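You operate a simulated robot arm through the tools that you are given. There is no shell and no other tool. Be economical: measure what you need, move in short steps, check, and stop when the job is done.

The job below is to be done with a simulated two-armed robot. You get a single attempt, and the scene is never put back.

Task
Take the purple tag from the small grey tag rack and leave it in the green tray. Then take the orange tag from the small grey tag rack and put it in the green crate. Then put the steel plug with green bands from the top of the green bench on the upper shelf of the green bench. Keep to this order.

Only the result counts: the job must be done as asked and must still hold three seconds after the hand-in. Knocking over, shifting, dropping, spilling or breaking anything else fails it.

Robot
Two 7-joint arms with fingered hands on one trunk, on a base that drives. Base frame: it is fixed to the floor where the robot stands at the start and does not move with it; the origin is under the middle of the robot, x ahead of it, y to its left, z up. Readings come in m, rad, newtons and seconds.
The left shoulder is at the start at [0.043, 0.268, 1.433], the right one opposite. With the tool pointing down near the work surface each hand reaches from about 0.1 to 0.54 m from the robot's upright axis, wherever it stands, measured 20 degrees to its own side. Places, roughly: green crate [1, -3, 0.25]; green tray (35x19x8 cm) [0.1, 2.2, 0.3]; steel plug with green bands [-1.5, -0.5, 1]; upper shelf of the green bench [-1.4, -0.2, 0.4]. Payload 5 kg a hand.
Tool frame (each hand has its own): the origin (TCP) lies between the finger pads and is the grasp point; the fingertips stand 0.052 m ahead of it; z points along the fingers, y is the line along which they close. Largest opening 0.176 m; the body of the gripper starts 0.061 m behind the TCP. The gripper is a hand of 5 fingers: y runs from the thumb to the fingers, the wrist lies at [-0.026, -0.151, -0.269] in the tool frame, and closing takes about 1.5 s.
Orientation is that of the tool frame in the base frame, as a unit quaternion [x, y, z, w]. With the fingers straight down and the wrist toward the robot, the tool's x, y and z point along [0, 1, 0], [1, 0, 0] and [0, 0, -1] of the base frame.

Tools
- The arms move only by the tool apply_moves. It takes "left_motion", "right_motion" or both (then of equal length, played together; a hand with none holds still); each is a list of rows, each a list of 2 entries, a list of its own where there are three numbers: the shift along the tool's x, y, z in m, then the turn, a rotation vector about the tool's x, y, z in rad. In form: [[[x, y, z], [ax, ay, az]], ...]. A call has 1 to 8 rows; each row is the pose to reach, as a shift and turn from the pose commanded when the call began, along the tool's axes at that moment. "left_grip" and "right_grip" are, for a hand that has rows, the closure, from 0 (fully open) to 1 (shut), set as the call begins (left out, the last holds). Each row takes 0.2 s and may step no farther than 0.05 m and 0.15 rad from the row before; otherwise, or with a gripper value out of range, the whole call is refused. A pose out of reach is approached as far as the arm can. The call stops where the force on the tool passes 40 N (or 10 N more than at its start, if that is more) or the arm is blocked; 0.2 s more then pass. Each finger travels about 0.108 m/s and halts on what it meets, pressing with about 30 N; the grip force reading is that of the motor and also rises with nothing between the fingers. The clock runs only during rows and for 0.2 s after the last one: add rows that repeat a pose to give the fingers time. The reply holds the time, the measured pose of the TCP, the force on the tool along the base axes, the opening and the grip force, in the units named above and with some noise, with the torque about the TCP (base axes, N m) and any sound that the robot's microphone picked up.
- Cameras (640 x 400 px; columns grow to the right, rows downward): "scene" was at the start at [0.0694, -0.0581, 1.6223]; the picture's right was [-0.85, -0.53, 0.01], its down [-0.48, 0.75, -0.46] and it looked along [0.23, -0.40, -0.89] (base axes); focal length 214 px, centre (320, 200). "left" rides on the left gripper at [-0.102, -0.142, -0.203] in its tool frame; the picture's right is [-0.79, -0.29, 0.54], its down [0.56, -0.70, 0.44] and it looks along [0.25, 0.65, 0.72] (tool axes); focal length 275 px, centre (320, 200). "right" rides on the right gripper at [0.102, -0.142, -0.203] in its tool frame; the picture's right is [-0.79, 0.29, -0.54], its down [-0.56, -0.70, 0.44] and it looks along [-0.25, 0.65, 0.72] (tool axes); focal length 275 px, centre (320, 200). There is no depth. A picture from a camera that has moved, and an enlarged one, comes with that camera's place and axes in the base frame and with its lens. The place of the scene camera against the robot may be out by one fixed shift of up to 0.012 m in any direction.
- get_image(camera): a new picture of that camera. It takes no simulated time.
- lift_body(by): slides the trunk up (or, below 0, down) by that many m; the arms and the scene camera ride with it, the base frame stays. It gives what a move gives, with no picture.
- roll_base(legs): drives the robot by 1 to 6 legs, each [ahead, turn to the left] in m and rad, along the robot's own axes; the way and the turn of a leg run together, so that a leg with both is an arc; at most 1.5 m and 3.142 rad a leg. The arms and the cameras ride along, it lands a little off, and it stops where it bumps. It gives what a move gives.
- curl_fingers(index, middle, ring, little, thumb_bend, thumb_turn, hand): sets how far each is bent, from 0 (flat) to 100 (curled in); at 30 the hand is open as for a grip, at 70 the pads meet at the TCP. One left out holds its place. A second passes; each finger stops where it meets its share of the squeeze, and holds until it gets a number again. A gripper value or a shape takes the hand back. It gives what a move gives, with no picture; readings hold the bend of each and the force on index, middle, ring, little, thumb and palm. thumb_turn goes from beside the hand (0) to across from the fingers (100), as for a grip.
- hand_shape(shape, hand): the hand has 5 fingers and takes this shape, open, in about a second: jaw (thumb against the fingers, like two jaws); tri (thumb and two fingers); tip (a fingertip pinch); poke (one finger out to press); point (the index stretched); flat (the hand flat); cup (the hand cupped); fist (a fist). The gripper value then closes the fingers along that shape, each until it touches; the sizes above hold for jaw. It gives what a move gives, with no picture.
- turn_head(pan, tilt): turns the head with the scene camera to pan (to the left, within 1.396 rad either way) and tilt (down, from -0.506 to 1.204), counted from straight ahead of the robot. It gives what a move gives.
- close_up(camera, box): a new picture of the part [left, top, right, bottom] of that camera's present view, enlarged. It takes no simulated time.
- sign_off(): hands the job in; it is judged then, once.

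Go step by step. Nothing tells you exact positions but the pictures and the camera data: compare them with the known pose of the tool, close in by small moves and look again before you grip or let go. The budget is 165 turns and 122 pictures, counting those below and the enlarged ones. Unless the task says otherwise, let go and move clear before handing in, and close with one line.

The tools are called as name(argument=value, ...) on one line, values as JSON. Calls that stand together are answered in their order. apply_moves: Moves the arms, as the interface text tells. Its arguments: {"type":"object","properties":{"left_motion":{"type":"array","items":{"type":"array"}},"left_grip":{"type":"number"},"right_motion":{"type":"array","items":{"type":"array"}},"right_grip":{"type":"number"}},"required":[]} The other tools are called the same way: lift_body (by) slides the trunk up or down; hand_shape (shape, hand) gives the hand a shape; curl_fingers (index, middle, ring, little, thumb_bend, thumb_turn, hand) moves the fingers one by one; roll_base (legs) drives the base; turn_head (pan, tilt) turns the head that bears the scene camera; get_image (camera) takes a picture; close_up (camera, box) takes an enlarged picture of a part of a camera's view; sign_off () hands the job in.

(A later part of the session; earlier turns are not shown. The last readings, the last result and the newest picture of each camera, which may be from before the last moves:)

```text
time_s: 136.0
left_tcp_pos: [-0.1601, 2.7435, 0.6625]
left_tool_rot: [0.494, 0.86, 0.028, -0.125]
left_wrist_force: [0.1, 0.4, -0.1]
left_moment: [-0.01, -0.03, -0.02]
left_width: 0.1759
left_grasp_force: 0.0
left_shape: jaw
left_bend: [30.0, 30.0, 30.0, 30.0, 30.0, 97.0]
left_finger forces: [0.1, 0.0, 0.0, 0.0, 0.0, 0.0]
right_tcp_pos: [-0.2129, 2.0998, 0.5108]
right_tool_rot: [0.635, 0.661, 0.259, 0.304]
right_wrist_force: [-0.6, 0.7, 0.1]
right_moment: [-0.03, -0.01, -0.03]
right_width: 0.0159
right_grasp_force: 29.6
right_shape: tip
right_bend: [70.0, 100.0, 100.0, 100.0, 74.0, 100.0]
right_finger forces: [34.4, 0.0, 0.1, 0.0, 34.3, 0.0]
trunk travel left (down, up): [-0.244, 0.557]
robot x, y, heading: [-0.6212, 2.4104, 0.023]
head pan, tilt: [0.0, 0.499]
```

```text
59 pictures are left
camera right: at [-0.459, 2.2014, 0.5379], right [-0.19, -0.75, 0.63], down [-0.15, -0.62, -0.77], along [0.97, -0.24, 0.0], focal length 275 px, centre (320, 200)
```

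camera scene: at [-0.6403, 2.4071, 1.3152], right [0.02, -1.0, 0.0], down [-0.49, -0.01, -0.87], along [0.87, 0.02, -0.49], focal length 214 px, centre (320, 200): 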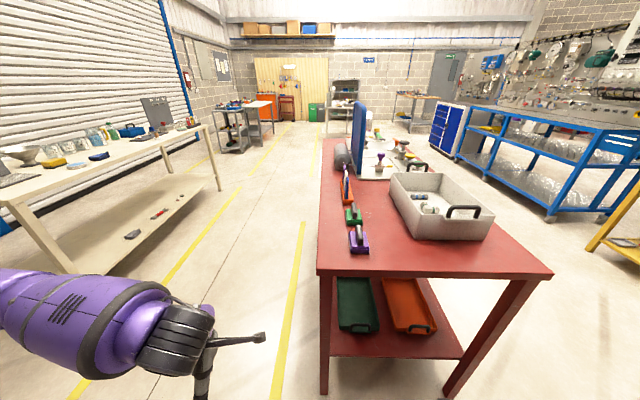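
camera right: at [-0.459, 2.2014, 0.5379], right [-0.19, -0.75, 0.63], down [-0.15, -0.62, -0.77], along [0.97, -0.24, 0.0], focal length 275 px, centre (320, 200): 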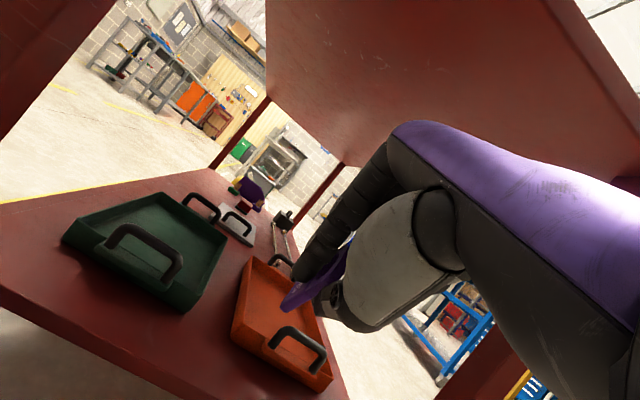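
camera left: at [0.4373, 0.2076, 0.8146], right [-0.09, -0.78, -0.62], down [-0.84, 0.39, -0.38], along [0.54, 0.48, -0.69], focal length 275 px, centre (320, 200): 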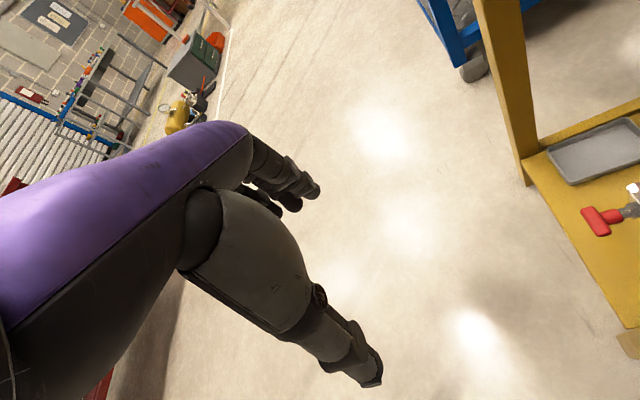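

The first step was slightly too long; I'll resend with even steps.

apply_moves(right_motion=[[[0.03, 0.02, 0.02], [0, 0, 0]], [[0.055, 0.04, 0.045], [0, 0, 0]], [[0.08, 0.06, 0.07], [0, 0, 0]], [[0.105, 0.08, 0.1], [0, 0, 0]], [[0.125, 0.1, 0.13], [0, 0, 0]], [[0.145, 0.12, 0.16], [0, 0, 0]], [[0.16, 0.139, 0.19], [0, 0, 0]], [[0.16, 0.139, 0.19], [0, 0, 0]]])

get_image(camera="right")

```text
time_s: 137.8
left_tcp_pos: [-0.158, 2.747, 0.6652]
left_tool_rot: [0.484, 0.866, 0.034, -0.12]
left_wrist_force: [0.6, -1.3, -0.2]
left_moment: [0.06, 0.04, 0.01]
left_width: 0.1758
left_grasp_force: 0.0
left_shape: jaw
left_bend: [30.0, 30.0, 30.0, 30.0, 30.0, 98.0]
left_finger forces: [0.0, 0.1, 0.0, 0.1, 0.0, 0.1]
right_tcp_pos: [0.001, 2.2559, 0.467]
right_tool_rot: [0.628, 0.669, 0.254, 0.307]
right_wrist_force: [0.2, 0.6, -1.7]
right_moment: [0.02, -0.02, 0.02]
right_width: 0.0155
right_grasp_force: 30.3
right_shape: tip
right_bend: [70.0, 100.0, 100.0, 100.0, 74.0, 100.0]
right_finger forces: [34.1, 0.1, 0.1, 0.0, 34.2, 0.0]
trunk travel left (down, up): [-0.244, 0.557]
robot x, y, heading: [-0.6189, 2.4127, 0.026]
head pan, tilt: [0.0, 0.499]
```

```text
58 pictures are left
camera right: at [-0.2457, 2.3539, 0.4937], right [-0.18, -0.74, 0.65], down [-0.14, -0.63, -0.76], along [0.97, -0.23, 0.01], focal length 275 px, centre (320, 200)
```

right: 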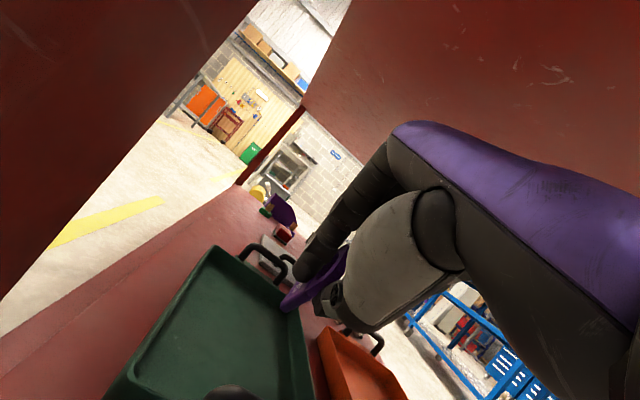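

The tag is over the tray but still high. I'll move slightly forward and lower it to just above the rim, keeping the hand clear of the near handle.

apply_moves(right_motion=[[[0.004, 0.01, 0.03], [0, 0, 0]], [[0.008, 0.0, 0.05], [0, 0, 0]], [[0.012, -0.012, 0.078], [0, 0, 0]], [[0.012, -0.012, 0.078], [0, 0, 0]]])

get_image(camera="right")

turn_head(pan=0, tilt=0.7)

get_image(camera="left")

```text
time_s: 139.0
left_tcp_pos: [-0.1569, 2.7456, 0.6677]
left_tool_rot: [0.475, 0.872, 0.035, -0.113]
left_wrist_force: [-1.4, 0.1, 0.3]
left_moment: [0.04, -0.15, -0.01]
left_width: 0.1762
left_grasp_force: 0.1
left_shape: jaw
left_bend: [30.0, 30.0, 30.0, 30.0, 30.0, 98.0]
left_finger forces: [0.0, 0.0, 0.1, 0.0, 0.0, 0.1]
right_tcp_pos: [0.0427, 2.2489, 0.4102]
right_tool_rot: [0.617, 0.674, 0.252, 0.32]
right_wrist_force: [-1.2, 0.7, -0.2]
right_moment: [0.01, -0.09, -0.05]
right_width: 0.0156
right_grasp_force: 29.5
right_shape: tip
right_bend: [70.0, 100.0, 100.0, 100.0, 74.0, 100.0]
right_finger forces: [34.1, 0.1, 0.0, 0.0, 34.0, 0.0]
trunk travel left (down, up): [-0.244, 0.557]
robot x, y, heading: [-0.6189, 2.4086, 0.025]
head pan, tilt: [0.0, 0.499]
stopped in row 4 (right hand): the arm was blocked; the commanded pose is now the measured one
```

```text
57 pictures are left
camera right: at [-0.2051, 2.3447, 0.4285], right [-0.18, -0.72, 0.67], down [-0.12, -0.66, -0.74], along [0.98, -0.22, 0.03], focal length 275 px, centre (320, 200)
```

right: 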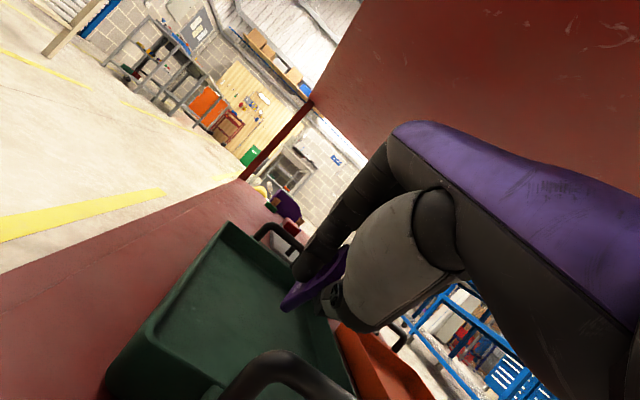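

```text
time_s: 139.7
left_tcp_pos: [-0.1584, 2.7475, 0.6657]
left_tool_rot: [0.474, 0.872, 0.035, -0.113]
left_wrist_force: [0.5, -0.5, 0.1]
left_moment: [-0.05, 0.01, -0.02]
left_width: 0.1759
left_grasp_force: 0.0
left_shape: jaw
left_bend: [30.0, 30.0, 30.0, 30.0, 30.0, 98.0]
left_finger forces: [0.0, 0.1, 0.0, 0.1, 0.0, 0.0]
right_tcp_pos: [0.0413, 2.2508, 0.4088]
right_tool_rot: [0.618, 0.673, 0.251, 0.32]
right_wrist_force: [0.0, 0.4, -1.0]
right_moment: [0.0, -0.03, 0.01]
right_width: 0.0157
right_grasp_force: 29.8
right_shape: tip
right_bend: [70.0, 100.0, 100.0, 100.0, 74.0, 100.0]
right_finger forces: [34.1, 0.0, 0.1, 0.1, 34.1, 0.0]
trunk travel left (down, up): [-0.244, 0.557]
robot x, y, heading: [-0.6204, 2.4116, 0.023]
head pan, tilt: [0.0, 0.7]
```

```text
56 pictures are left
camera left: at [-0.1881, 2.552, 0.8462], right [0.08, -0.71, -0.7], down [-0.95, 0.15, -0.27], along [0.29, 0.68, -0.67], focal length 275 px, centre (320, 200)
```

left: 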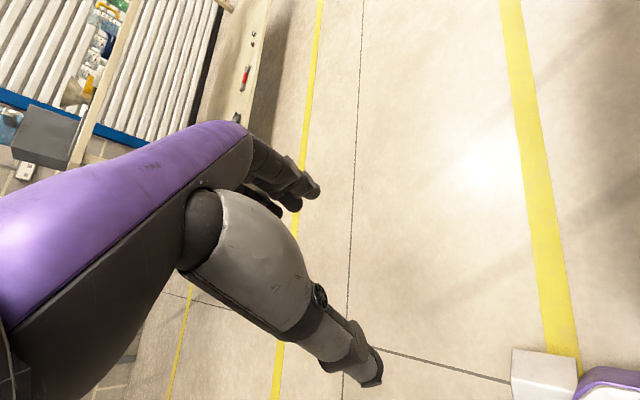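

The tag is directly above the tray's middle. I'll lower another 3 cm with the trunk and then open the fingers.

lift_body(by=-0.03)

apply_moves(right_motion=[[[0, 0, 0], [0, 0, 0]], [[0, 0, 0], [0, 0, 0]], [[0, 0, 0], [0, 0, 0]], [[0, 0, 0], [0, 0, 0]], [[0, 0, 0], [0, 0, 0]]], right_grip=0.4)

get_image(camera="right")

```text
time_s: 140.4
left_tcp_pos: [-0.1615, 2.7469, 0.6262]
left_tool_rot: [0.475, 0.87, 0.029, -0.126]
left_wrist_force: [0.3, -0.9, 0.8]
left_moment: [0.06, -0.05, -0.06]
left_width: 0.1759
left_grasp_force: 0.0
left_shape: jaw
left_bend: [30.0, 30.0, 30.0, 30.0, 30.0, 98.0]
left_finger forces: [0.1, 0.0, 0.1, 0.1, 0.0, 0.0]
right_tcp_pos: [0.0418, 2.2506, 0.3786]
right_tool_rot: [0.617, 0.674, 0.251, 0.319]
right_wrist_force: [-0.2, -0.7, -0.2]
right_moment: [-0.01, 0.01, 0.01]
right_width: 0.0153
right_grasp_force: 29.8
right_shape: tip
right_bend: [70.0, 100.0, 100.0, 100.0, 75.0, 100.0]
right_finger forces: [34.2, 0.0, 0.1, 0.0, 34.3, 0.0]
trunk travel left (down, up): [-0.214, 0.587]
robot x, y, heading: [-0.6197, 2.4076, 0.025]
head pan, tilt: [0.0, 0.7]
```

```text
time_s: 141.6
left_tcp_pos: [-0.163, 2.7475, 0.6251]
left_tool_rot: [0.475, 0.87, 0.028, -0.127]
left_wrist_force: [0.3, -0.8, 0.3]
left_moment: [0.0, 0.01, 0.01]
left_width: 0.1761
left_grasp_force: 0.2
left_shape: jaw
left_bend: [30.0, 30.0, 30.0, 30.0, 30.0, 98.0]
left_finger forces: [0.1, 0.0, 0.1, 0.0, 0.0, 0.0]
right_tcp_pos: [0.0438, 2.249, 0.3808]
right_tool_rot: [0.617, 0.673, 0.253, 0.321]
right_wrist_force: [-3.6, 0.8, 10.9]
right_moment: [0.01, 0.37, -0.03]
right_width: 0.101
right_grasp_force: 0.0
right_shape: tip
right_bend: [29.0, 98.0, 99.0, 99.0, 68.0, 100.0]
right_finger forces: [0.0, 0.1, 0.0, 0.0, 10.3, 0.0]
trunk travel left (down, up): [-0.214, 0.587]
robot x, y, heading: [-0.6217, 2.4122, 0.024]
head pan, tilt: [0.0, 0.7]
```

```text
55 pictures are left
camera right: at [-0.2041, 2.3457, 0.3992], right [-0.18, -0.72, 0.67], down [-0.12, -0.66, -0.74], along [0.98, -0.22, 0.03], focal length 275 px, centre (320, 200)
```

right: 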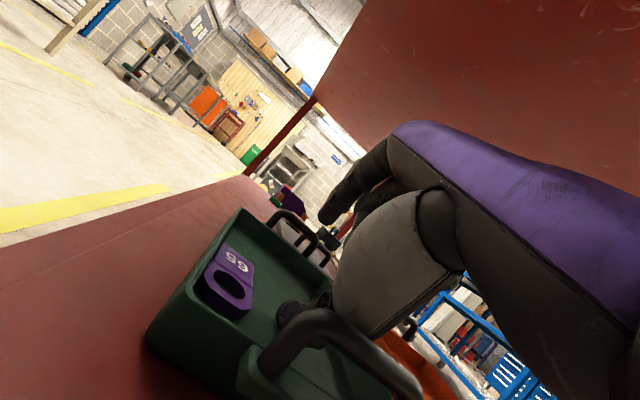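

The purple tag is lying inside the green tray. I'll lift the hand straight up clear of the handle.

lift_body(by=0.1)

get_image(camera="right")

```text
time_s: 143.0
left_tcp_pos: [-0.1726, 2.7477, 0.7295]
left_tool_rot: [0.484, 0.865, 0.03, -0.127]
left_wrist_force: [-1.0, 0.3, -0.7]
left_moment: [0.01, -0.02, 0.0]
left_width: 0.176
left_grasp_force: 0.0
left_shape: jaw
left_bend: [30.0, 30.0, 30.0, 30.0, 30.0, 98.0]
left_finger forces: [0.0, 0.0, 0.0, 0.1, 0.0, 0.0]
right_tcp_pos: [0.0412, 2.2521, 0.478]
right_tool_rot: [0.619, 0.672, 0.251, 0.318]
right_wrist_force: [-0.3, 0.8, -0.5]
right_moment: [0.0, -0.07, -0.01]
right_width: 0.1054
right_grasp_force: 0.0
right_shape: tip
right_bend: [29.0, 98.0, 99.0, 99.0, 66.0, 100.0]
right_finger forces: [0.1, 0.0, 0.1, 0.0, 0.1, 0.0]
trunk travel left (down, up): [-0.314, 0.487]
robot x, y, heading: [-0.618, 2.412, 0.022]
head pan, tilt: [0.0, 0.7]
```

```text
54 pictures are left
camera right: at [-0.2058, 2.3479, 0.4983], right [-0.18, -0.72, 0.67], down [-0.13, -0.65, -0.75], along [0.98, -0.22, 0.03], focal length 275 px, centre (320, 200)
```

right: 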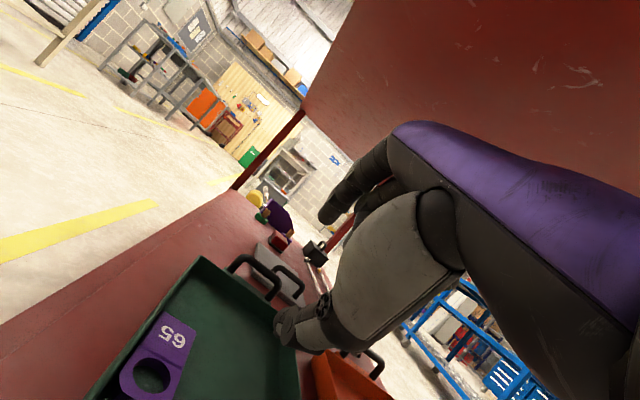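

Purple tag placed. I'll back out, retract the hand, and drive back toward the yellow bench for the orange tag.

roll_base(legs=[[-0.4, 0]])

apply_moves(right_motion=[[[0, -0.03, -0.03], [0, 0, 0]], [[0, -0.06, -0.06], [0, 0, 0]], [[0, -0.09, -0.09], [0, 0, 0]], [[0, -0.11, -0.12], [0, 0, 0]], [[0, -0.12, -0.14], [0, 0, 0]], [[0, -0.12, -0.14], [0, 0, 0]]], right_grip=0.5)

roll_base(legs=[[0, -0.62], [0, -0.62]])

get_image(camera="scene")

```text
time_s: 146.3
left_tcp_pos: [-0.5841, 2.7402, 0.73]
left_tool_rot: [0.478, 0.868, 0.029, -0.127]
left_wrist_force: [0.0, 0.4, -0.1]
left_moment: [-0.01, 0.0, 0.01]
left_width: 0.1761
left_grasp_force: 0.0
left_shape: jaw
left_bend: [30.0, 30.0, 30.0, 30.0, 30.0, 98.0]
left_finger forces: [0.1, 0.0, 0.1, 0.0, 0.1, 0.1]
right_tcp_pos: [-0.3648, 2.2466, 0.4796]
right_tool_rot: [0.614, 0.676, 0.255, 0.318]
right_wrist_force: [0.1, -0.2, -0.2]
right_moment: [0.03, 0.03, 0.02]
right_width: 0.1052
right_grasp_force: 0.0
right_shape: tip
right_bend: [29.0, 98.0, 99.0, 99.0, 66.0, 100.0]
right_finger forces: [0.0, 0.0, 0.1, 0.0, 0.0, 0.0]
trunk travel left (down, up): [-0.314, 0.487]
robot x, y, heading: [-1.0309, 2.3988, 0.038]
head pan, tilt: [0.0, 0.7]
```

```text
time_s: 147.7
left_tcp_pos: [-0.5885, 2.7405, 0.7331]
left_tool_rot: [0.473, 0.872, 0.032, -0.122]
left_wrist_force: [-0.4, 0.2, 0.7]
left_moment: [0.01, -0.01, 0.02]
left_width: 0.176
left_grasp_force: 0.1
left_shape: jaw
left_bend: [30.0, 30.0, 30.0, 30.0, 30.0, 98.0]
left_finger forces: [0.0, 0.0, 0.0, 0.0, 0.0, 0.0]
right_tcp_pos: [-0.5577, 2.2396, 0.4923]
right_tool_rot: [0.613, 0.674, 0.259, 0.322]
right_wrist_force: [-0.1, -0.1, 1.1]
right_moment: [0.02, -0.01, -0.06]
right_width: 0.0882
right_grasp_force: 0.2
right_shape: tip
right_bend: [73.0, 98.0, 99.0, 99.0, 71.0, 100.0]
right_finger forces: [0.0, 0.1, 0.1, 0.0, 0.1, 0.0]
trunk travel left (down, up): [-0.314, 0.487]
robot x, y, heading: [-1.0314, 2.3968, 0.036]
head pan, tilt: [0.0, 0.7]
```

```text
time_s: 153.1
left_tcp_pos: [-0.5703, 2.0838, 0.7333]
left_tool_rot: [0.895, 0.426, 0.104, -0.086]
left_wrist_force: [0.0, 0.5, 0.1]
left_moment: [-0.02, 0.01, 0.0]
left_width: 0.1759
left_grasp_force: 0.0
left_shape: jaw
left_bend: [30.0, 30.0, 30.0, 30.0, 30.0, 98.0]
left_finger forces: [0.0, 0.1, 0.1, 0.0, 0.0, 0.0]
right_tcp_pos: [-1.0341, 1.8978, 0.4938]
right_tool_rot: [0.892, 0.186, 0.02, 0.412]
right_wrist_force: [-0.7, 0.0, 0.3]
right_moment: [-0.05, 0.03, -0.01]
right_width: 0.0882
right_grasp_force: 0.0
right_shape: tip
right_bend: [73.0, 98.0, 99.0, 99.0, 71.0, 100.0]
right_finger forces: [0.0, 0.0, 0.1, 0.0, 0.0, 0.0]
trunk travel left (down, up): [-0.314, 0.487]
robot x, y, heading: [-1.025, 2.3977, -1.222]
head pan, tilt: [0.0, 0.7]
```

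```text
53 pictures are left
camera scene: at [-0.9704, 2.2413, 1.3698], right [-0.94, -0.34, 0.0], down [-0.23, 0.61, -0.76], along [0.26, -0.71, -0.65], focal length 214 px, centre (320, 200)
```

scene: 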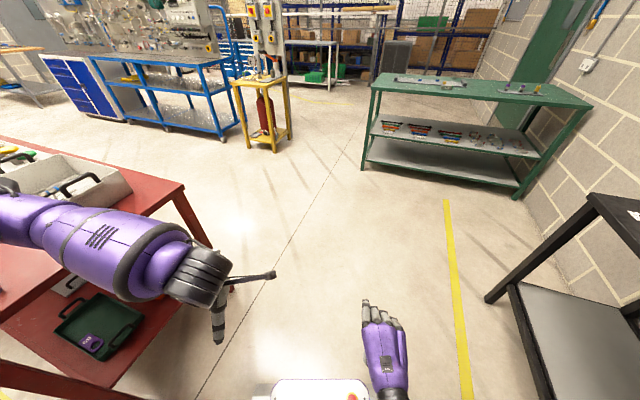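

The purple tag is visible in the tray, and I can see the green bench (front side facing me at y≈0, x from -0.69 to -2.25) and the yellow bench. I'll drive back toward the yellow bench.

roll_base(legs=[[1.1, 0], [1.12, 0]])

roll_base(legs=[[0, 0.4], [0, 0.4], [0, 0.42]])

get_image(camera="right")

```text
time_s: 168.1
left_tcp_pos: [0.212, 0.0198, 0.7372]
left_tool_rot: [0.89, 0.437, 0.102, -0.08]
left_wrist_force: [0.3, -0.9, -0.6]
left_moment: [0.0, 0.02, -0.03]
left_width: 0.1756
left_grasp_force: 0.2
left_shape: jaw
left_bend: [30.0, 30.0, 30.0, 30.0, 30.0, 98.0]
left_finger forces: [0.1, 0.0, 0.1, 0.0, 0.0, 0.0]
right_tcp_pos: [-0.2499, -0.1708, 0.4973]
right_tool_rot: [0.888, 0.191, 0.024, 0.418]
right_wrist_force: [0.2, 0.5, 0.6]
right_moment: [-0.02, -0.01, -0.01]
right_width: 0.088
right_grasp_force: 0.1
right_shape: tip
right_bend: [73.0, 98.0, 99.0, 99.0, 71.0, 100.0]
right_finger forces: [0.1, 0.0, 0.0, 0.0, 0.1, 0.0]
trunk travel left (down, up): [-0.314, 0.487]
robot x, y, heading: [-0.2431, 0.3242, -1.208]
head pan, tilt: [0.0, 0.7]
```

```text
time_s: 173.7
left_tcp_pos: [0.1981, 0.6475, 0.7383]
left_tool_rot: [0.471, 0.871, 0.042, -0.134]
left_wrist_force: [-0.5, -0.1, 0.6]
left_moment: [0.01, 0.04, -0.05]
left_width: 0.1757
left_grasp_force: 0.0
left_shape: jaw
left_bend: [30.0, 30.0, 30.0, 30.0, 30.0, 97.0]
left_finger forces: [0.1, 0.0, 0.0, 0.0, 0.0, 0.0]
right_tcp_pos: [0.213, 0.1529, 0.5045]
right_tool_rot: [0.616, 0.664, 0.264, 0.332]
right_wrist_force: [0.2, -0.2, 0.3]
right_moment: [-0.01, -0.02, 0.0]
right_width: 0.0877
right_grasp_force: 0.0
right_shape: tip
right_bend: [73.0, 98.0, 99.0, 99.0, 71.0, 100.0]
right_finger forces: [0.1, 0.1, 0.0, 0.0, 0.1, 0.1]
trunk travel left (down, up): [-0.314, 0.487]
robot x, y, heading: [-0.2431, 0.3232, 0.016]
head pan, tilt: [0.0, 0.7]
```

```text
52 pictures are left
camera right: at [-0.0349, 0.25, 0.5142], right [-0.21, -0.72, 0.66], down [-0.1, -0.65, -0.75], along [0.97, -0.23, 0.07], focal length 275 px, centre (320, 200)
```

right: 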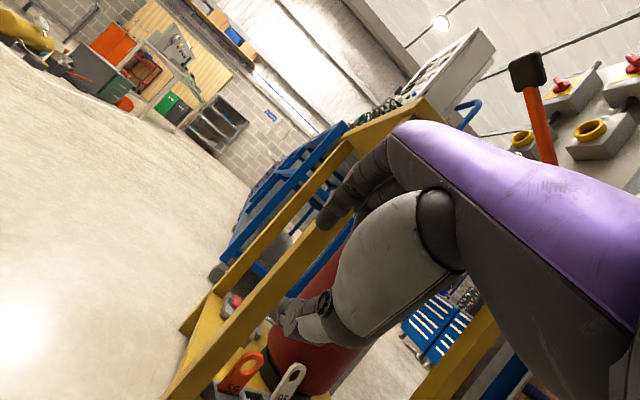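

I'm facing the bench with the hand level with its left leg. I'll shift the hand right to line up with the orange tag and bring it nearly upright.

apply_moves(right_motion=[[[-0.035, 0, 0], [0.11, 0.015, 0.015]], [[-0.07, 0, 0], [0.22, 0.03, 0.03]], [[-0.105, 0, 0], [0.33, 0.045, 0.045]], [[-0.14, 0, 0], [0.44, 0.06, 0.06]], [[-0.14, 0, 0], [0.55, 0.08, 0.08]], [[-0.14, 0, 0], [0.55, 0.08, 0.08]]])

get_image(camera="right")

```text
time_s: 175.1
left_tcp_pos: [0.1933, 0.6475, 0.7427]
left_tool_rot: [0.465, 0.875, 0.045, -0.128]
left_wrist_force: [0.1, 0.1, 0.8]
left_moment: [-0.14, 0.01, 0.03]
left_width: 0.1756
left_grasp_force: 0.1
left_shape: jaw
left_bend: [30.0, 30.0, 30.0, 30.0, 30.0, 98.0]
left_finger forces: [0.1, 0.0, 0.1, 0.0, 0.0, 0.0]
right_tcp_pos: [0.209, 0.0124, 0.5273]
right_tool_rot: [0.698, 0.697, 0.115, 0.119]
right_wrist_force: [0.3, 0.5, 0.8]
right_moment: [-0.1, 0.02, -0.07]
right_width: 0.0876
right_grasp_force: 0.1
right_shape: tip
right_bend: [73.0, 98.0, 99.0, 99.0, 71.0, 100.0]
right_finger forces: [0.0, 0.1, 0.0, 0.0, 0.0, 0.0]
trunk travel left (down, up): [-0.314, 0.487]
robot x, y, heading: [-0.2461, 0.3231, 0.016]
head pan, tilt: [0.0, 0.7]
```

```text
51 pictures are left
camera right: at [0.0094, 0.1146, 0.6717], right [0.09, -0.79, 0.61], down [-0.52, -0.56, -0.64], along [0.85, -0.26, -0.46], focal length 275 px, centre (320, 200)
```

right: 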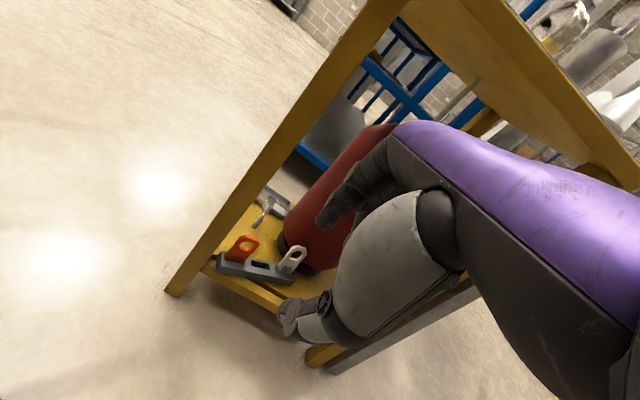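

The hand is square to the rack. I'll drive 0.165 m forward and lower the trunk.

roll_base(legs=[[0.165, 0]])

lift_body(by=-0.18)

get_image(camera="right")

```text
time_s: 176.9
left_tcp_pos: [0.3658, 0.6502, 0.7427]
left_tool_rot: [0.465, 0.875, 0.046, -0.127]
left_wrist_force: [-0.4, 0.1, 0.5]
left_moment: [-0.04, -0.02, 0.02]
left_width: 0.176
left_grasp_force: 0.1
left_shape: jaw
left_bend: [30.0, 30.0, 30.0, 30.0, 30.0, 98.0]
left_finger forces: [0.0, 0.0, 0.0, 0.0, 0.0, 0.0]
right_tcp_pos: [0.3801, 0.0147, 0.5274]
right_tool_rot: [0.698, 0.697, 0.115, 0.12]
right_wrist_force: [0.1, 0.6, 0.1]
right_moment: [-0.01, 0.02, 0.03]
right_width: 0.0882
right_grasp_force: 0.1
right_shape: tip
right_bend: [73.0, 98.0, 99.0, 99.0, 71.0, 100.0]
right_finger forces: [0.1, 0.0, 0.1, 0.0, 0.0, 0.0]
trunk travel left (down, up): [-0.314, 0.487]
robot x, y, heading: [-0.0757, 0.3252, 0.014]
head pan, tilt: [0.0, 0.7]
```

```text
time_s: 178.9
left_tcp_pos: [0.3284, 0.6474, 0.4976]
left_tool_rot: [0.461, 0.865, 0.002, -0.197]
left_wrist_force: [-0.5, -0.4, 0.6]
left_moment: [-0.01, 0.03, -0.02]
left_width: 0.1761
left_grasp_force: 0.0
left_shape: jaw
left_bend: [30.0, 30.0, 30.0, 30.0, 30.0, 97.0]
left_finger forces: [0.0, 0.0, 0.0, 0.1, 0.1, 0.1]
right_tcp_pos: [0.3745, 0.015, 0.3542]
right_tool_rot: [0.697, 0.696, 0.121, 0.125]
right_wrist_force: [0.5, -0.2, 1.5]
right_moment: [0.0, 0.04, -0.03]
right_width: 0.088
right_grasp_force: 0.1
right_shape: tip
right_bend: [73.0, 98.0, 99.0, 99.0, 71.0, 100.0]
right_finger forces: [0.1, 0.0, 0.0, 0.0, 0.0, 0.0]
trunk travel left (down, up): [-0.134, 0.667]
robot x, y, heading: [-0.0756, 0.3221, 0.013]
head pan, tilt: [0.0, 0.7]
```

```text
50 pictures are left
camera right: at [0.1723, 0.1169, 0.4952], right [0.08, -0.79, 0.61], down [-0.51, -0.56, -0.65], along [0.86, -0.26, -0.45], focal length 275 px, centre (320, 200)
```

right: 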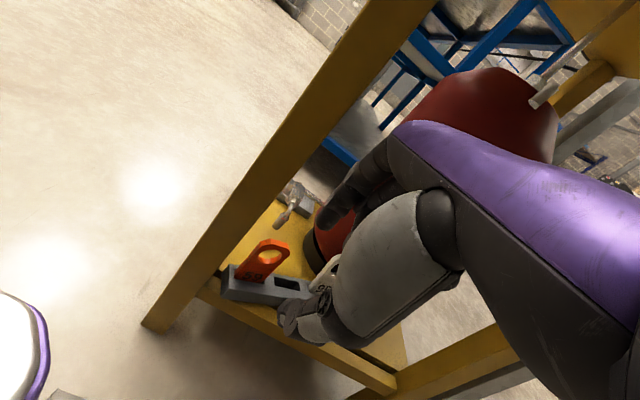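

Orange tag is near (0.468, 0.03). I'll move above it at z 0.30.

apply_moves(right_motion=[[[0.005, 0.03, 0.015], [0, 0, 0]], [[0.01, 0.055, 0.04], [0, 0, 0]], [[0.014, 0.059, 0.078], [0, 0, 0]], [[0.014, 0.059, 0.078], [0, 0, 0]]])

get_image(camera="right")

```text
time_s: 179.9
left_tcp_pos: [0.3269, 0.6468, 0.4975]
left_tool_rot: [0.461, 0.865, 0.001, -0.198]
left_wrist_force: [0.2, 0.2, -0.2]
left_moment: [0.02, 0.04, -0.03]
left_width: 0.176
left_grasp_force: 0.1
left_shape: jaw
left_bend: [30.0, 30.0, 30.0, 30.0, 30.0, 97.0]
left_finger forces: [0.0, 0.0, 0.0, 0.0, 0.0, 0.0]
right_tcp_pos: [0.4569, 0.0285, 0.3007]
right_tool_rot: [0.696, 0.697, 0.12, 0.124]
right_wrist_force: [0.0, -0.3, -0.8]
right_moment: [0.04, 0.01, 0.03]
right_width: 0.088
right_grasp_force: 0.0
right_shape: tip
right_bend: [73.0, 98.0, 99.0, 99.0, 71.0, 100.0]
right_finger forces: [0.1, 0.0, 0.1, 0.1, 0.0, 0.0]
trunk travel left (down, up): [-0.134, 0.667]
robot x, y, heading: [-0.0714, 0.3245, 0.014]
head pan, tilt: [0.0, 0.7]
```

```text
49 pictures are left
camera right: at [0.2554, 0.1312, 0.4417], right [0.08, -0.79, 0.61], down [-0.51, -0.56, -0.65], along [0.85, -0.26, -0.45], focal length 275 px, centre (320, 200)
```

right: 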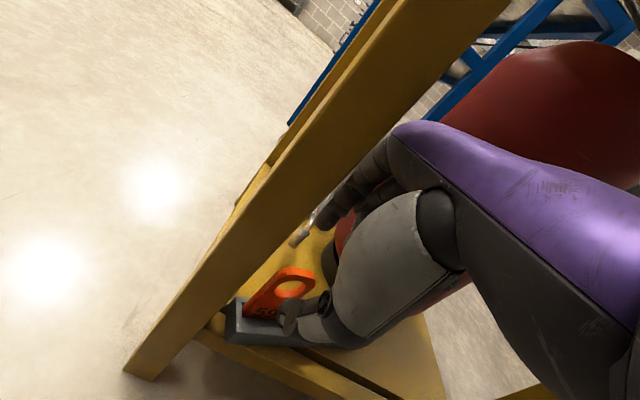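

Tag refined to about (0.46, 0.024). Descending to z 0.245.

apply_moves(right_motion=[[[-0.003, -0.01, 0.005], [0, 0, 0]], [[-0.005, -0.018, 0.022], [0, 0, 0]], [[-0.005, -0.027, 0.049], [0, 0, 0]], [[-0.005, -0.027, 0.049], [0, 0, 0]]])

close_up(camera="right", box=[200, 150, 400, 350])

```text
time_s: 180.9
left_tcp_pos: [0.3268, 0.6479, 0.4971]
left_tool_rot: [0.46, 0.866, 0.001, -0.197]
left_wrist_force: [0.0, -0.3, 0.2]
left_moment: [0.03, -0.01, -0.01]
left_width: 0.176
left_grasp_force: 0.0
left_shape: jaw
left_bend: [30.0, 30.0, 30.0, 30.0, 30.0, 97.0]
left_finger forces: [0.0, 0.0, 0.0, 0.1, 0.1, 0.0]
right_tcp_pos: [0.4459, 0.0234, 0.2431]
right_tool_rot: [0.697, 0.696, 0.119, 0.125]
right_wrist_force: [0.4, -1.1, 0.3]
right_moment: [0.02, 0.01, 0.01]
right_width: 0.088
right_grasp_force: 0.0
right_shape: tip
right_bend: [73.0, 98.0, 99.0, 99.0, 71.0, 100.0]
right_finger forces: [0.0, 0.0, 0.0, 0.1, 0.0, 0.0]
trunk travel left (down, up): [-0.134, 0.667]
robot x, y, heading: [-0.0729, 0.3264, 0.021]
head pan, tilt: [0.0, 0.7]
```

```text
2.00 times, centred on (300, 250) of right
camera zoom: at [0.2448, 0.126, 0.3846], right [0.08, -0.79, 0.61], down [-0.51, -0.56, -0.65], along [0.86, -0.26, -0.45], focal length 551 px, centre (360, 100)
```

zoom: 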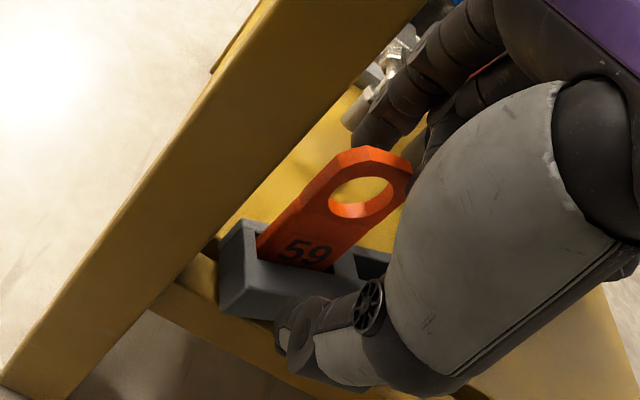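

Thumb is in front and index behind the orange tag, centred. Closing the pinch.

apply_moves(right_motion=[[[0, 0, 0], [0, 0, 0]], [[0, 0, 0], [0, 0, 0]], [[0, 0, 0], [0, 0, 0]], [[0, 0, 0], [0, 0, 0]], [[0, 0, 0], [0, 0, 0]], [[0, 0, 0], [0, 0, 0]]], right_grip=1.0)

close_up(camera="right", box=[200, 150, 400, 350])

```text
time_s: 182.3
left_tcp_pos: [0.3275, 0.6469, 0.4965]
left_tool_rot: [0.461, 0.865, 0.001, -0.198]
left_wrist_force: [-0.4, -0.1, 0.5]
left_moment: [0.01, 0.01, -0.02]
left_width: 0.1761
left_grasp_force: 0.1
left_shape: jaw
left_bend: [30.0, 30.0, 30.0, 30.0, 30.0, 97.0]
left_finger forces: [0.1, 0.1, 0.0, 0.1, 0.0, 0.0]
right_tcp_pos: [0.4467, 0.023, 0.244]
right_tool_rot: [0.697, 0.696, 0.12, 0.124]
right_wrist_force: [0.9, -0.4, 0.0]
right_moment: [-0.02, 0.05, 0.05]
right_width: 0.0112
right_grasp_force: 29.7
right_shape: tip
right_bend: [71.0, 100.0, 100.0, 100.0, 73.0, 100.0]
right_finger forces: [23.6, 0.0, 0.0, 0.0, 23.5, 0.0]
trunk travel left (down, up): [-0.134, 0.667]
robot x, y, heading: [-0.0706, 0.3276, 0.012]
head pan, tilt: [0.0, 0.7]
```

```text
2.00 times, centred on (300, 250) of right
camera zoom: at [0.2447, 0.1261, 0.3848], right [0.08, -0.79, 0.61], down [-0.51, -0.56, -0.65], along [0.86, -0.26, -0.45], focal length 551 px, centre (360, 100)
```

zoom: 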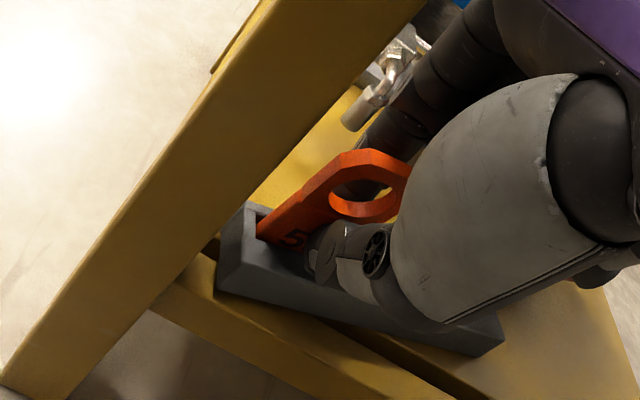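

Gripped firmly. Lifting straight up with the trunk.

lift_body(by=0.13)

get_image(camera="right")

```text
time_s: 183.9
left_tcp_pos: [0.3223, 0.6508, 0.6341]
left_tool_rot: [0.467, 0.861, 0.005, -0.199]
left_wrist_force: [0.8, -0.3, 0.0]
left_moment: [-0.01, 0.02, 0.02]
left_width: 0.1759
left_grasp_force: 0.1
left_shape: jaw
left_bend: [30.0, 30.0, 30.0, 30.0, 30.0, 98.0]
left_finger forces: [0.0, 0.0, 0.0, 0.0, 0.1, 0.0]
right_tcp_pos: [0.4459, 0.023, 0.3739]
right_tool_rot: [0.697, 0.696, 0.118, 0.125]
right_wrist_force: [-0.2, 0.5, -1.8]
right_moment: [-0.04, 0.01, 0.0]
right_width: 0.0114
right_grasp_force: 29.9
right_shape: tip
right_bend: [71.0, 100.0, 100.0, 100.0, 73.0, 100.0]
right_finger forces: [23.6, 0.0, 0.0, 0.1, 23.8, 0.0]
trunk travel left (down, up): [-0.264, 0.537]
robot x, y, heading: [-0.0719, 0.3237, 0.019]
head pan, tilt: [0.0, 0.7]
```

```text
46 pictures are left
camera right: at [0.2452, 0.1251, 0.5151], right [0.09, -0.79, 0.61], down [-0.51, -0.56, -0.65], along [0.85, -0.26, -0.45], focal length 275 px, centre (320, 200)
```

right: 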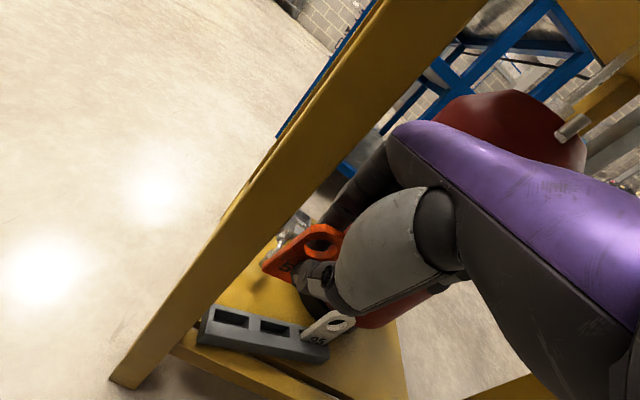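

The orange tag is out and the rack stayed in place. I'll back out, retract and raise slightly, then turn right toward the green crate.

roll_base(legs=[[-0.18, 0]])

lift_body(by=0.15)

apply_moves(right_motion=[[[0, -0.03, -0.01], [0, 0, 0]], [[0, -0.06, -0.02], [0, 0, 0]], [[0.01, -0.09, -0.03], [0, 0, 0]], [[0.02, -0.1, -0.04], [0, 0, 0]], [[0.02, -0.1, -0.04], [0, 0, 0]]])

roll_base(legs=[[0, -0.5], [0, -0.5], [0, -0.46]])

get_image(camera="scene")

```text
time_s: 185.7
left_tcp_pos: [0.143, 0.6456, 0.6333]
left_tool_rot: [0.471, 0.859, 0.006, -0.199]
left_wrist_force: [0.1, 0.4, -0.5]
left_moment: [-0.06, -0.02, 0.03]
left_width: 0.176
left_grasp_force: 0.2
left_shape: jaw
left_bend: [30.0, 30.0, 30.0, 30.0, 30.0, 98.0]
left_finger forces: [0.0, 0.0, 0.0, 0.1, 0.0, 0.0]
right_tcp_pos: [0.2628, 0.0171, 0.3735]
right_tool_rot: [0.7, 0.694, 0.118, 0.124]
right_wrist_force: [0.2, 0.7, -1.2]
right_moment: [-0.05, 0.03, -0.04]
right_width: 0.0113
right_grasp_force: 29.5
right_shape: tip
right_bend: [71.0, 100.0, 100.0, 100.0, 73.0, 100.0]
right_finger forces: [23.8, 0.0, 0.0, 0.0, 23.8, 0.1]
trunk travel left (down, up): [-0.264, 0.537]
robot x, y, heading: [-0.251, 0.3217, 0.009]
head pan, tilt: [0.0, 0.7]
```

```text
time_s: 187.5
left_tcp_pos: [0.136, 0.6451, 0.7876]
left_tool_rot: [0.471, 0.861, 0.009, -0.193]
left_wrist_force: [-0.4, 2.1, 0.0]
left_moment: [-0.02, 0.05, -0.01]
left_width: 0.1756
left_grasp_force: 0.0
left_shape: jaw
left_bend: [30.0, 30.0, 30.0, 30.0, 30.0, 98.0]
left_finger forces: [0.0, 0.0, 0.0, 0.0, 0.1, 0.0]
right_tcp_pos: [0.2584, 0.0164, 0.5301]
right_tool_rot: [0.699, 0.693, 0.123, 0.129]
right_wrist_force: [-0.3, -0.4, -0.2]
right_moment: [0.0, -0.02, 0.01]
right_width: 0.0113
right_grasp_force: 29.9
right_shape: tip
right_bend: [71.0, 100.0, 100.0, 100.0, 73.0, 100.0]
right_finger forces: [24.0, 0.1, 0.0, 0.0, 24.0, 0.1]
trunk travel left (down, up): [-0.414, 0.387]
robot x, y, heading: [-0.2556, 0.3266, 0.007]
head pan, tilt: [0.0, 0.7]
```

```text
time_s: 188.7
left_tcp_pos: [0.1351, 0.6453, 0.788]
left_tool_rot: [0.471, 0.861, 0.009, -0.194]
left_wrist_force: [-0.9, -0.6, -0.4]
left_moment: [0.02, 0.03, 0.03]
left_width: 0.1757
left_grasp_force: 0.1
left_shape: jaw
left_bend: [30.0, 30.0, 30.0, 30.0, 30.0, 98.0]
left_finger forces: [0.1, 0.0, 0.0, 0.0, 0.0, 0.0]
right_tcp_pos: [0.1497, 0.0359, 0.5322]
right_tool_rot: [0.698, 0.693, 0.123, 0.129]
right_wrist_force: [-0.5, -0.1, -0.8]
right_moment: [0.01, 0.06, 0.02]
right_width: 0.0112
right_grasp_force: 30.0
right_shape: tip
right_bend: [71.0, 100.0, 100.0, 100.0, 73.0, 100.0]
right_finger forces: [24.0, 0.0, 0.0, 0.0, 23.9, 0.1]
trunk travel left (down, up): [-0.414, 0.387]
robot x, y, heading: [-0.2538, 0.3182, 0.011]
head pan, tilt: [0.0, 0.7]
```

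```text
time_s: 190.4
left_tcp_pos: [0.2024, 0.5192, 0.7925]
left_tool_rot: [0.589, 0.787, 0.04, -0.179]
left_wrist_force: [-0.5, 1.1, -1.9]
left_moment: [-0.07, -0.09, 0.01]
left_width: 0.176
left_grasp_force: 0.1
left_shape: jaw
left_bend: [30.0, 30.0, 30.0, 30.0, 30.0, 97.0]
left_finger forces: [0.0, 0.0, 0.0, 0.1, 0.0, 0.0]
right_tcp_pos: [0.0625, -0.0717, 0.55]
right_tool_rot: [0.789, 0.58, 0.12, 0.164]
right_wrist_force: [-0.7, 0.2, -4.1]
right_moment: [-0.02, -0.36, 0.0]
right_width: 0.0113
right_grasp_force: 29.8
right_shape: tip
right_bend: [71.0, 100.0, 100.0, 100.0, 73.0, 100.0]
right_finger forces: [24.9, 0.0, 0.1, 0.0, 25.0, 0.0]
trunk travel left (down, up): [-0.414, 0.387]
robot x, y, heading: [-0.2513, 0.3226, -0.291]
head pan, tilt: [0.0, 0.7]
stopped in leg 1: the robot was blocked; the commanded pose is now the measured one
```

```text
45 pictures are left
camera scene: at [-0.1084, 0.2727, 1.4695], right [-0.29, -0.96, 0.0], down [-0.63, 0.19, -0.75], along [0.72, -0.21, -0.66], focal length 214 px, centre (320, 200)
```

scene: 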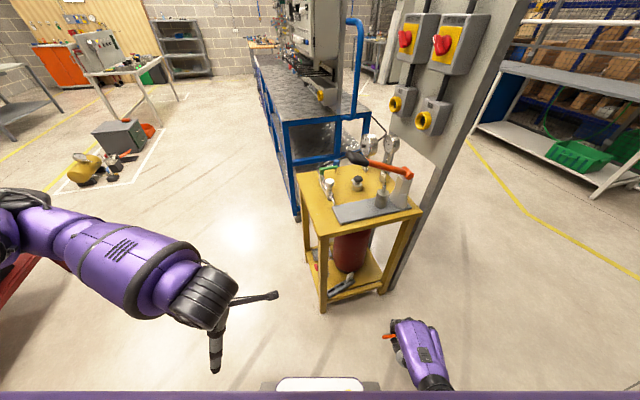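

The turn was blocked, likely the right elbow or rear corner near the green bench. I'll move forward a little and retry.

roll_base(legs=[[0.13, 0]])

roll_base(legs=[[0, -0.4], [0, -0.4], [0, -0.4]])

turn_head(pan=-0.7, tilt=0.6)

get_image(camera="scene")

```text
time_s: 191.9
left_tcp_pos: [0.3174, 0.4856, 0.7981]
left_tool_rot: [0.59, 0.787, 0.042, -0.178]
left_wrist_force: [-0.1, -0.3, 0.5]
left_moment: [0.0, 0.03, 0.0]
left_width: 0.1761
left_grasp_force: 0.1
left_shape: jaw
left_bend: [30.0, 30.0, 30.0, 30.0, 30.0, 97.0]
left_finger forces: [0.0, 0.0, 0.0, 0.0, 0.1, 0.1]
right_tcp_pos: [0.1667, -0.1036, 0.5485]
right_tool_rot: [0.79, 0.58, 0.116, 0.161]
right_wrist_force: [1.3, 0.1, 0.2]
right_moment: [0.02, 0.08, 0.01]
right_width: 0.011
right_grasp_force: 30.6
right_shape: tip
right_bend: [71.0, 100.0, 100.0, 100.0, 73.0, 100.0]
right_finger forces: [25.0, 0.0, 0.1, 0.1, 25.0, 0.1]
trunk travel left (down, up): [-0.414, 0.387]
robot x, y, heading: [-0.134, 0.283, -0.292]
head pan, tilt: [0.0, 0.7]
```

```text
time_s: 195.2
left_tcp_pos: [0.3338, 0.1841, 0.7947]
left_tool_rot: [0.795, 0.577, 0.103, -0.154]
left_wrist_force: [0.6, 10.4, 1.0]
left_moment: [-0.13, -0.19, 0.89]
left_width: 0.1756
left_grasp_force: 0.0
left_shape: jaw
left_bend: [30.0, 30.0, 30.0, 30.0, 30.0, 97.0]
left_finger forces: [9.9, 0.1, 0.1, 0.1, 0.0, 0.0]
right_tcp_pos: [-0.1459, -0.1895, 0.5635]
right_tool_rot: [0.93, 0.295, 0.063, 0.209]
right_wrist_force: [-0.3, -0.3, 0.8]
right_moment: [0.0, 0.0, -0.01]
right_width: 0.0111
right_grasp_force: 30.3
right_shape: tip
right_bend: [71.0, 100.0, 100.0, 100.0, 73.0, 100.0]
right_finger forces: [24.9, 0.0, 0.0, 0.0, 24.9, 0.1]
trunk travel left (down, up): [-0.414, 0.387]
robot x, y, heading: [-0.1344, 0.2837, -0.94]
head pan, tilt: [0.0, 0.7]
stopped in leg 2: the force on the tool passed its limit at 58 N (the readings are from after the stop); the commanded pose is now the measured one
```

```text
time_s: 196.3
left_tcp_pos: [0.3348, 0.1838, 0.7955]
left_tool_rot: [0.795, 0.578, 0.102, -0.153]
left_wrist_force: [0.3, 14.5, -1.4]
left_moment: [-0.04, 0.07, 1.08]
left_width: 0.175
left_grasp_force: 0.1
left_shape: jaw
left_bend: [31.0, 30.0, 30.0, 30.0, 30.0, 97.0]
left_finger forces: [13.6, 0.0, 0.1, 0.1, 0.0, 0.0]
right_tcp_pos: [-0.1444, -0.1904, 0.5641]
right_tool_rot: [0.93, 0.295, 0.063, 0.209]
right_wrist_force: [-0.4, 0.0, 0.4]
right_moment: [-0.04, -0.01, -0.02]
right_width: 0.0111
right_grasp_force: 29.8
right_shape: tip
right_bend: [71.0, 100.0, 100.0, 100.0, 73.0, 100.0]
right_finger forces: [24.8, 0.1, 0.1, 0.0, 25.0, 0.1]
trunk travel left (down, up): [-0.414, 0.387]
robot x, y, heading: [-0.1304, 0.2875, -0.94]
head pan, tilt: [-0.7, 0.6]
```

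```text
44 pictures are left
camera scene: at [-0.1065, 0.1511, 1.4805], right [-1.0, 0.07, 0.01], down [0.03, 0.57, -0.82], along [-0.06, -0.82, -0.57], focal length 214 px, centre (320, 200)
```

scene: 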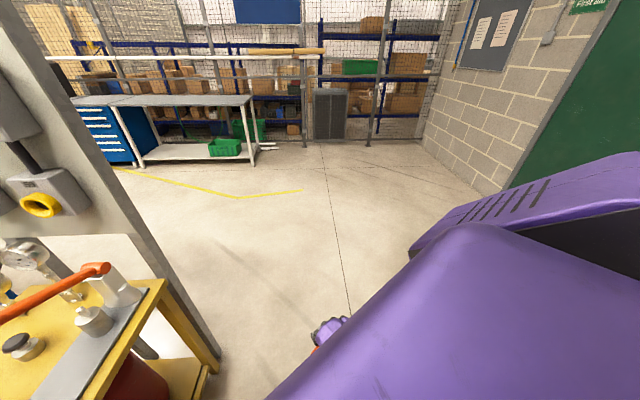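

The left index finger touched the yellow bench's corner. I'll turn back slightly, reverse away from it, raise the trunk and then turn right.

roll_base(legs=[[0, 0.1], [-0.18, 0]])

lift_body(by=0.2)

roll_base(legs=[[0, -0.35], [0, -0.35]])

turn_head(pan=0, tilt=0.7)

get_image(camera="scene")

```text
time_s: 198.8
left_tcp_pos: [0.2214, 0.3696, 0.7979]
left_tool_rot: [0.764, 0.614, 0.108, -0.167]
left_wrist_force: [-0.1, 1.3, -0.1]
left_moment: [-0.24, 0.07, 0.07]
left_width: 0.176
left_grasp_force: 0.1
left_shape: jaw
left_bend: [30.0, 30.0, 30.0, 30.0, 30.0, 97.0]
left_finger forces: [0.0, 0.0, 0.1, 0.0, 0.0, 0.0]
right_tcp_pos: [-0.2153, -0.0518, 0.5647]
right_tool_rot: [0.913, 0.344, 0.074, 0.205]
right_wrist_force: [0.4, 1.4, -0.1]
right_moment: [-0.15, 0.09, -0.13]
right_width: 0.0112
right_grasp_force: 29.8
right_shape: tip
right_bend: [71.0, 100.0, 100.0, 100.0, 73.0, 100.0]
right_finger forces: [24.8, 0.0, 0.0, 0.1, 24.8, 0.0]
trunk travel left (down, up): [-0.414, 0.387]
robot x, y, heading: [-0.251, 0.422, -0.83]
head pan, tilt: [-0.7, 0.6]
```

```text
time_s: 201.0
left_tcp_pos: [0.2152, 0.3739, 1.0036]
left_tool_rot: [0.764, 0.615, 0.111, -0.162]
left_wrist_force: [0.0, -0.7, 0.2]
left_moment: [0.05, -0.03, 0.01]
left_width: 0.176
left_grasp_force: 0.1
left_shape: jaw
left_bend: [30.0, 30.0, 30.0, 30.0, 30.0, 98.0]
left_finger forces: [0.1, 0.1, 0.0, 0.0, 0.1, 0.0]
right_tcp_pos: [-0.2207, -0.0484, 0.7687]
right_tool_rot: [0.912, 0.343, 0.076, 0.21]
right_wrist_force: [-0.5, 0.4, -1.0]
right_moment: [0.05, -0.03, 0.01]
right_width: 0.0112
right_grasp_force: 30.6
right_shape: tip
right_bend: [71.0, 100.0, 100.0, 100.0, 73.0, 100.0]
right_finger forces: [25.0, 0.0, 0.1, 0.0, 25.1, 0.0]
trunk travel left (down, up): [-0.614, 0.187]
robot x, y, heading: [-0.2515, 0.4241, -0.837]
head pan, tilt: [-0.7, 0.6]
```

```text
time_s: 204.5
left_tcp_pos: [0.0714, 0.0812, 1.0033]
left_tool_rot: [0.929, 0.313, 0.159, -0.114]
left_wrist_force: [0.0, 0.3, 0.9]
left_moment: [-0.02, -0.02, 0.02]
left_width: 0.1762
left_grasp_force: 0.1
left_shape: jaw
left_bend: [30.0, 30.0, 30.0, 30.0, 30.0, 98.0]
left_finger forces: [0.0, 0.0, 0.0, 0.0, 0.0, 0.0]
right_tcp_pos: [-0.5344, 0.0426, 0.7682]
right_tool_rot: [0.975, 0.006, -0.001, 0.224]
right_wrist_force: [-0.4, 0.3, 0.4]
right_moment: [0.0, -0.03, -0.01]
right_width: 0.0113
right_grasp_force: 29.9
right_shape: tip
right_bend: [71.0, 100.0, 100.0, 100.0, 73.0, 100.0]
right_finger forces: [24.6, 0.0, 0.0, 0.0, 24.8, 0.1]
trunk travel left (down, up): [-0.614, 0.187]
robot x, y, heading: [-0.2514, 0.4235, -1.539]
head pan, tilt: [-0.7, 0.6]
```

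```text
time_s: 205.6
left_tcp_pos: [0.0692, 0.0865, 1.0039]
left_tool_rot: [0.929, 0.319, 0.156, -0.107]
left_wrist_force: [-2.7, 0.9, 0.7]
left_moment: [-0.03, -0.14, 0.0]
left_width: 0.1761
left_grasp_force: 0.0
left_shape: jaw
left_bend: [30.0, 30.0, 30.0, 30.0, 30.0, 98.0]
left_finger forces: [0.1, 0.1, 0.0, 0.0, 0.0, 0.1]
right_tcp_pos: [-0.5356, 0.0536, 0.7751]
right_tool_rot: [0.973, 0.007, 0.0, 0.231]
right_wrist_force: [-0.3, -0.5, 0.2]
right_moment: [-0.06, -0.13, 0.05]
right_width: 0.0109
right_grasp_force: 30.3
right_shape: tip
right_bend: [71.0, 100.0, 100.0, 100.0, 73.0, 100.0]
right_finger forces: [25.0, 0.0, 0.0, 0.0, 25.0, 0.1]
trunk travel left (down, up): [-0.614, 0.187]
robot x, y, heading: [-0.2534, 0.4219, -1.541]
head pan, tilt: [0.0, 0.7]
```

```text
43 pictures are left
camera scene: at [-0.2519, 0.2979, 1.6728], right [-1.0, -0.03, 0.0], down [-0.02, 0.65, -0.76], along [0.02, -0.76, -0.65], focal length 214 px, centre (320, 200)
```

scene: 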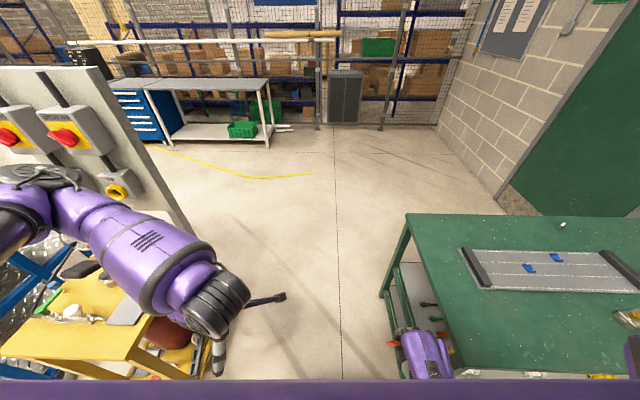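

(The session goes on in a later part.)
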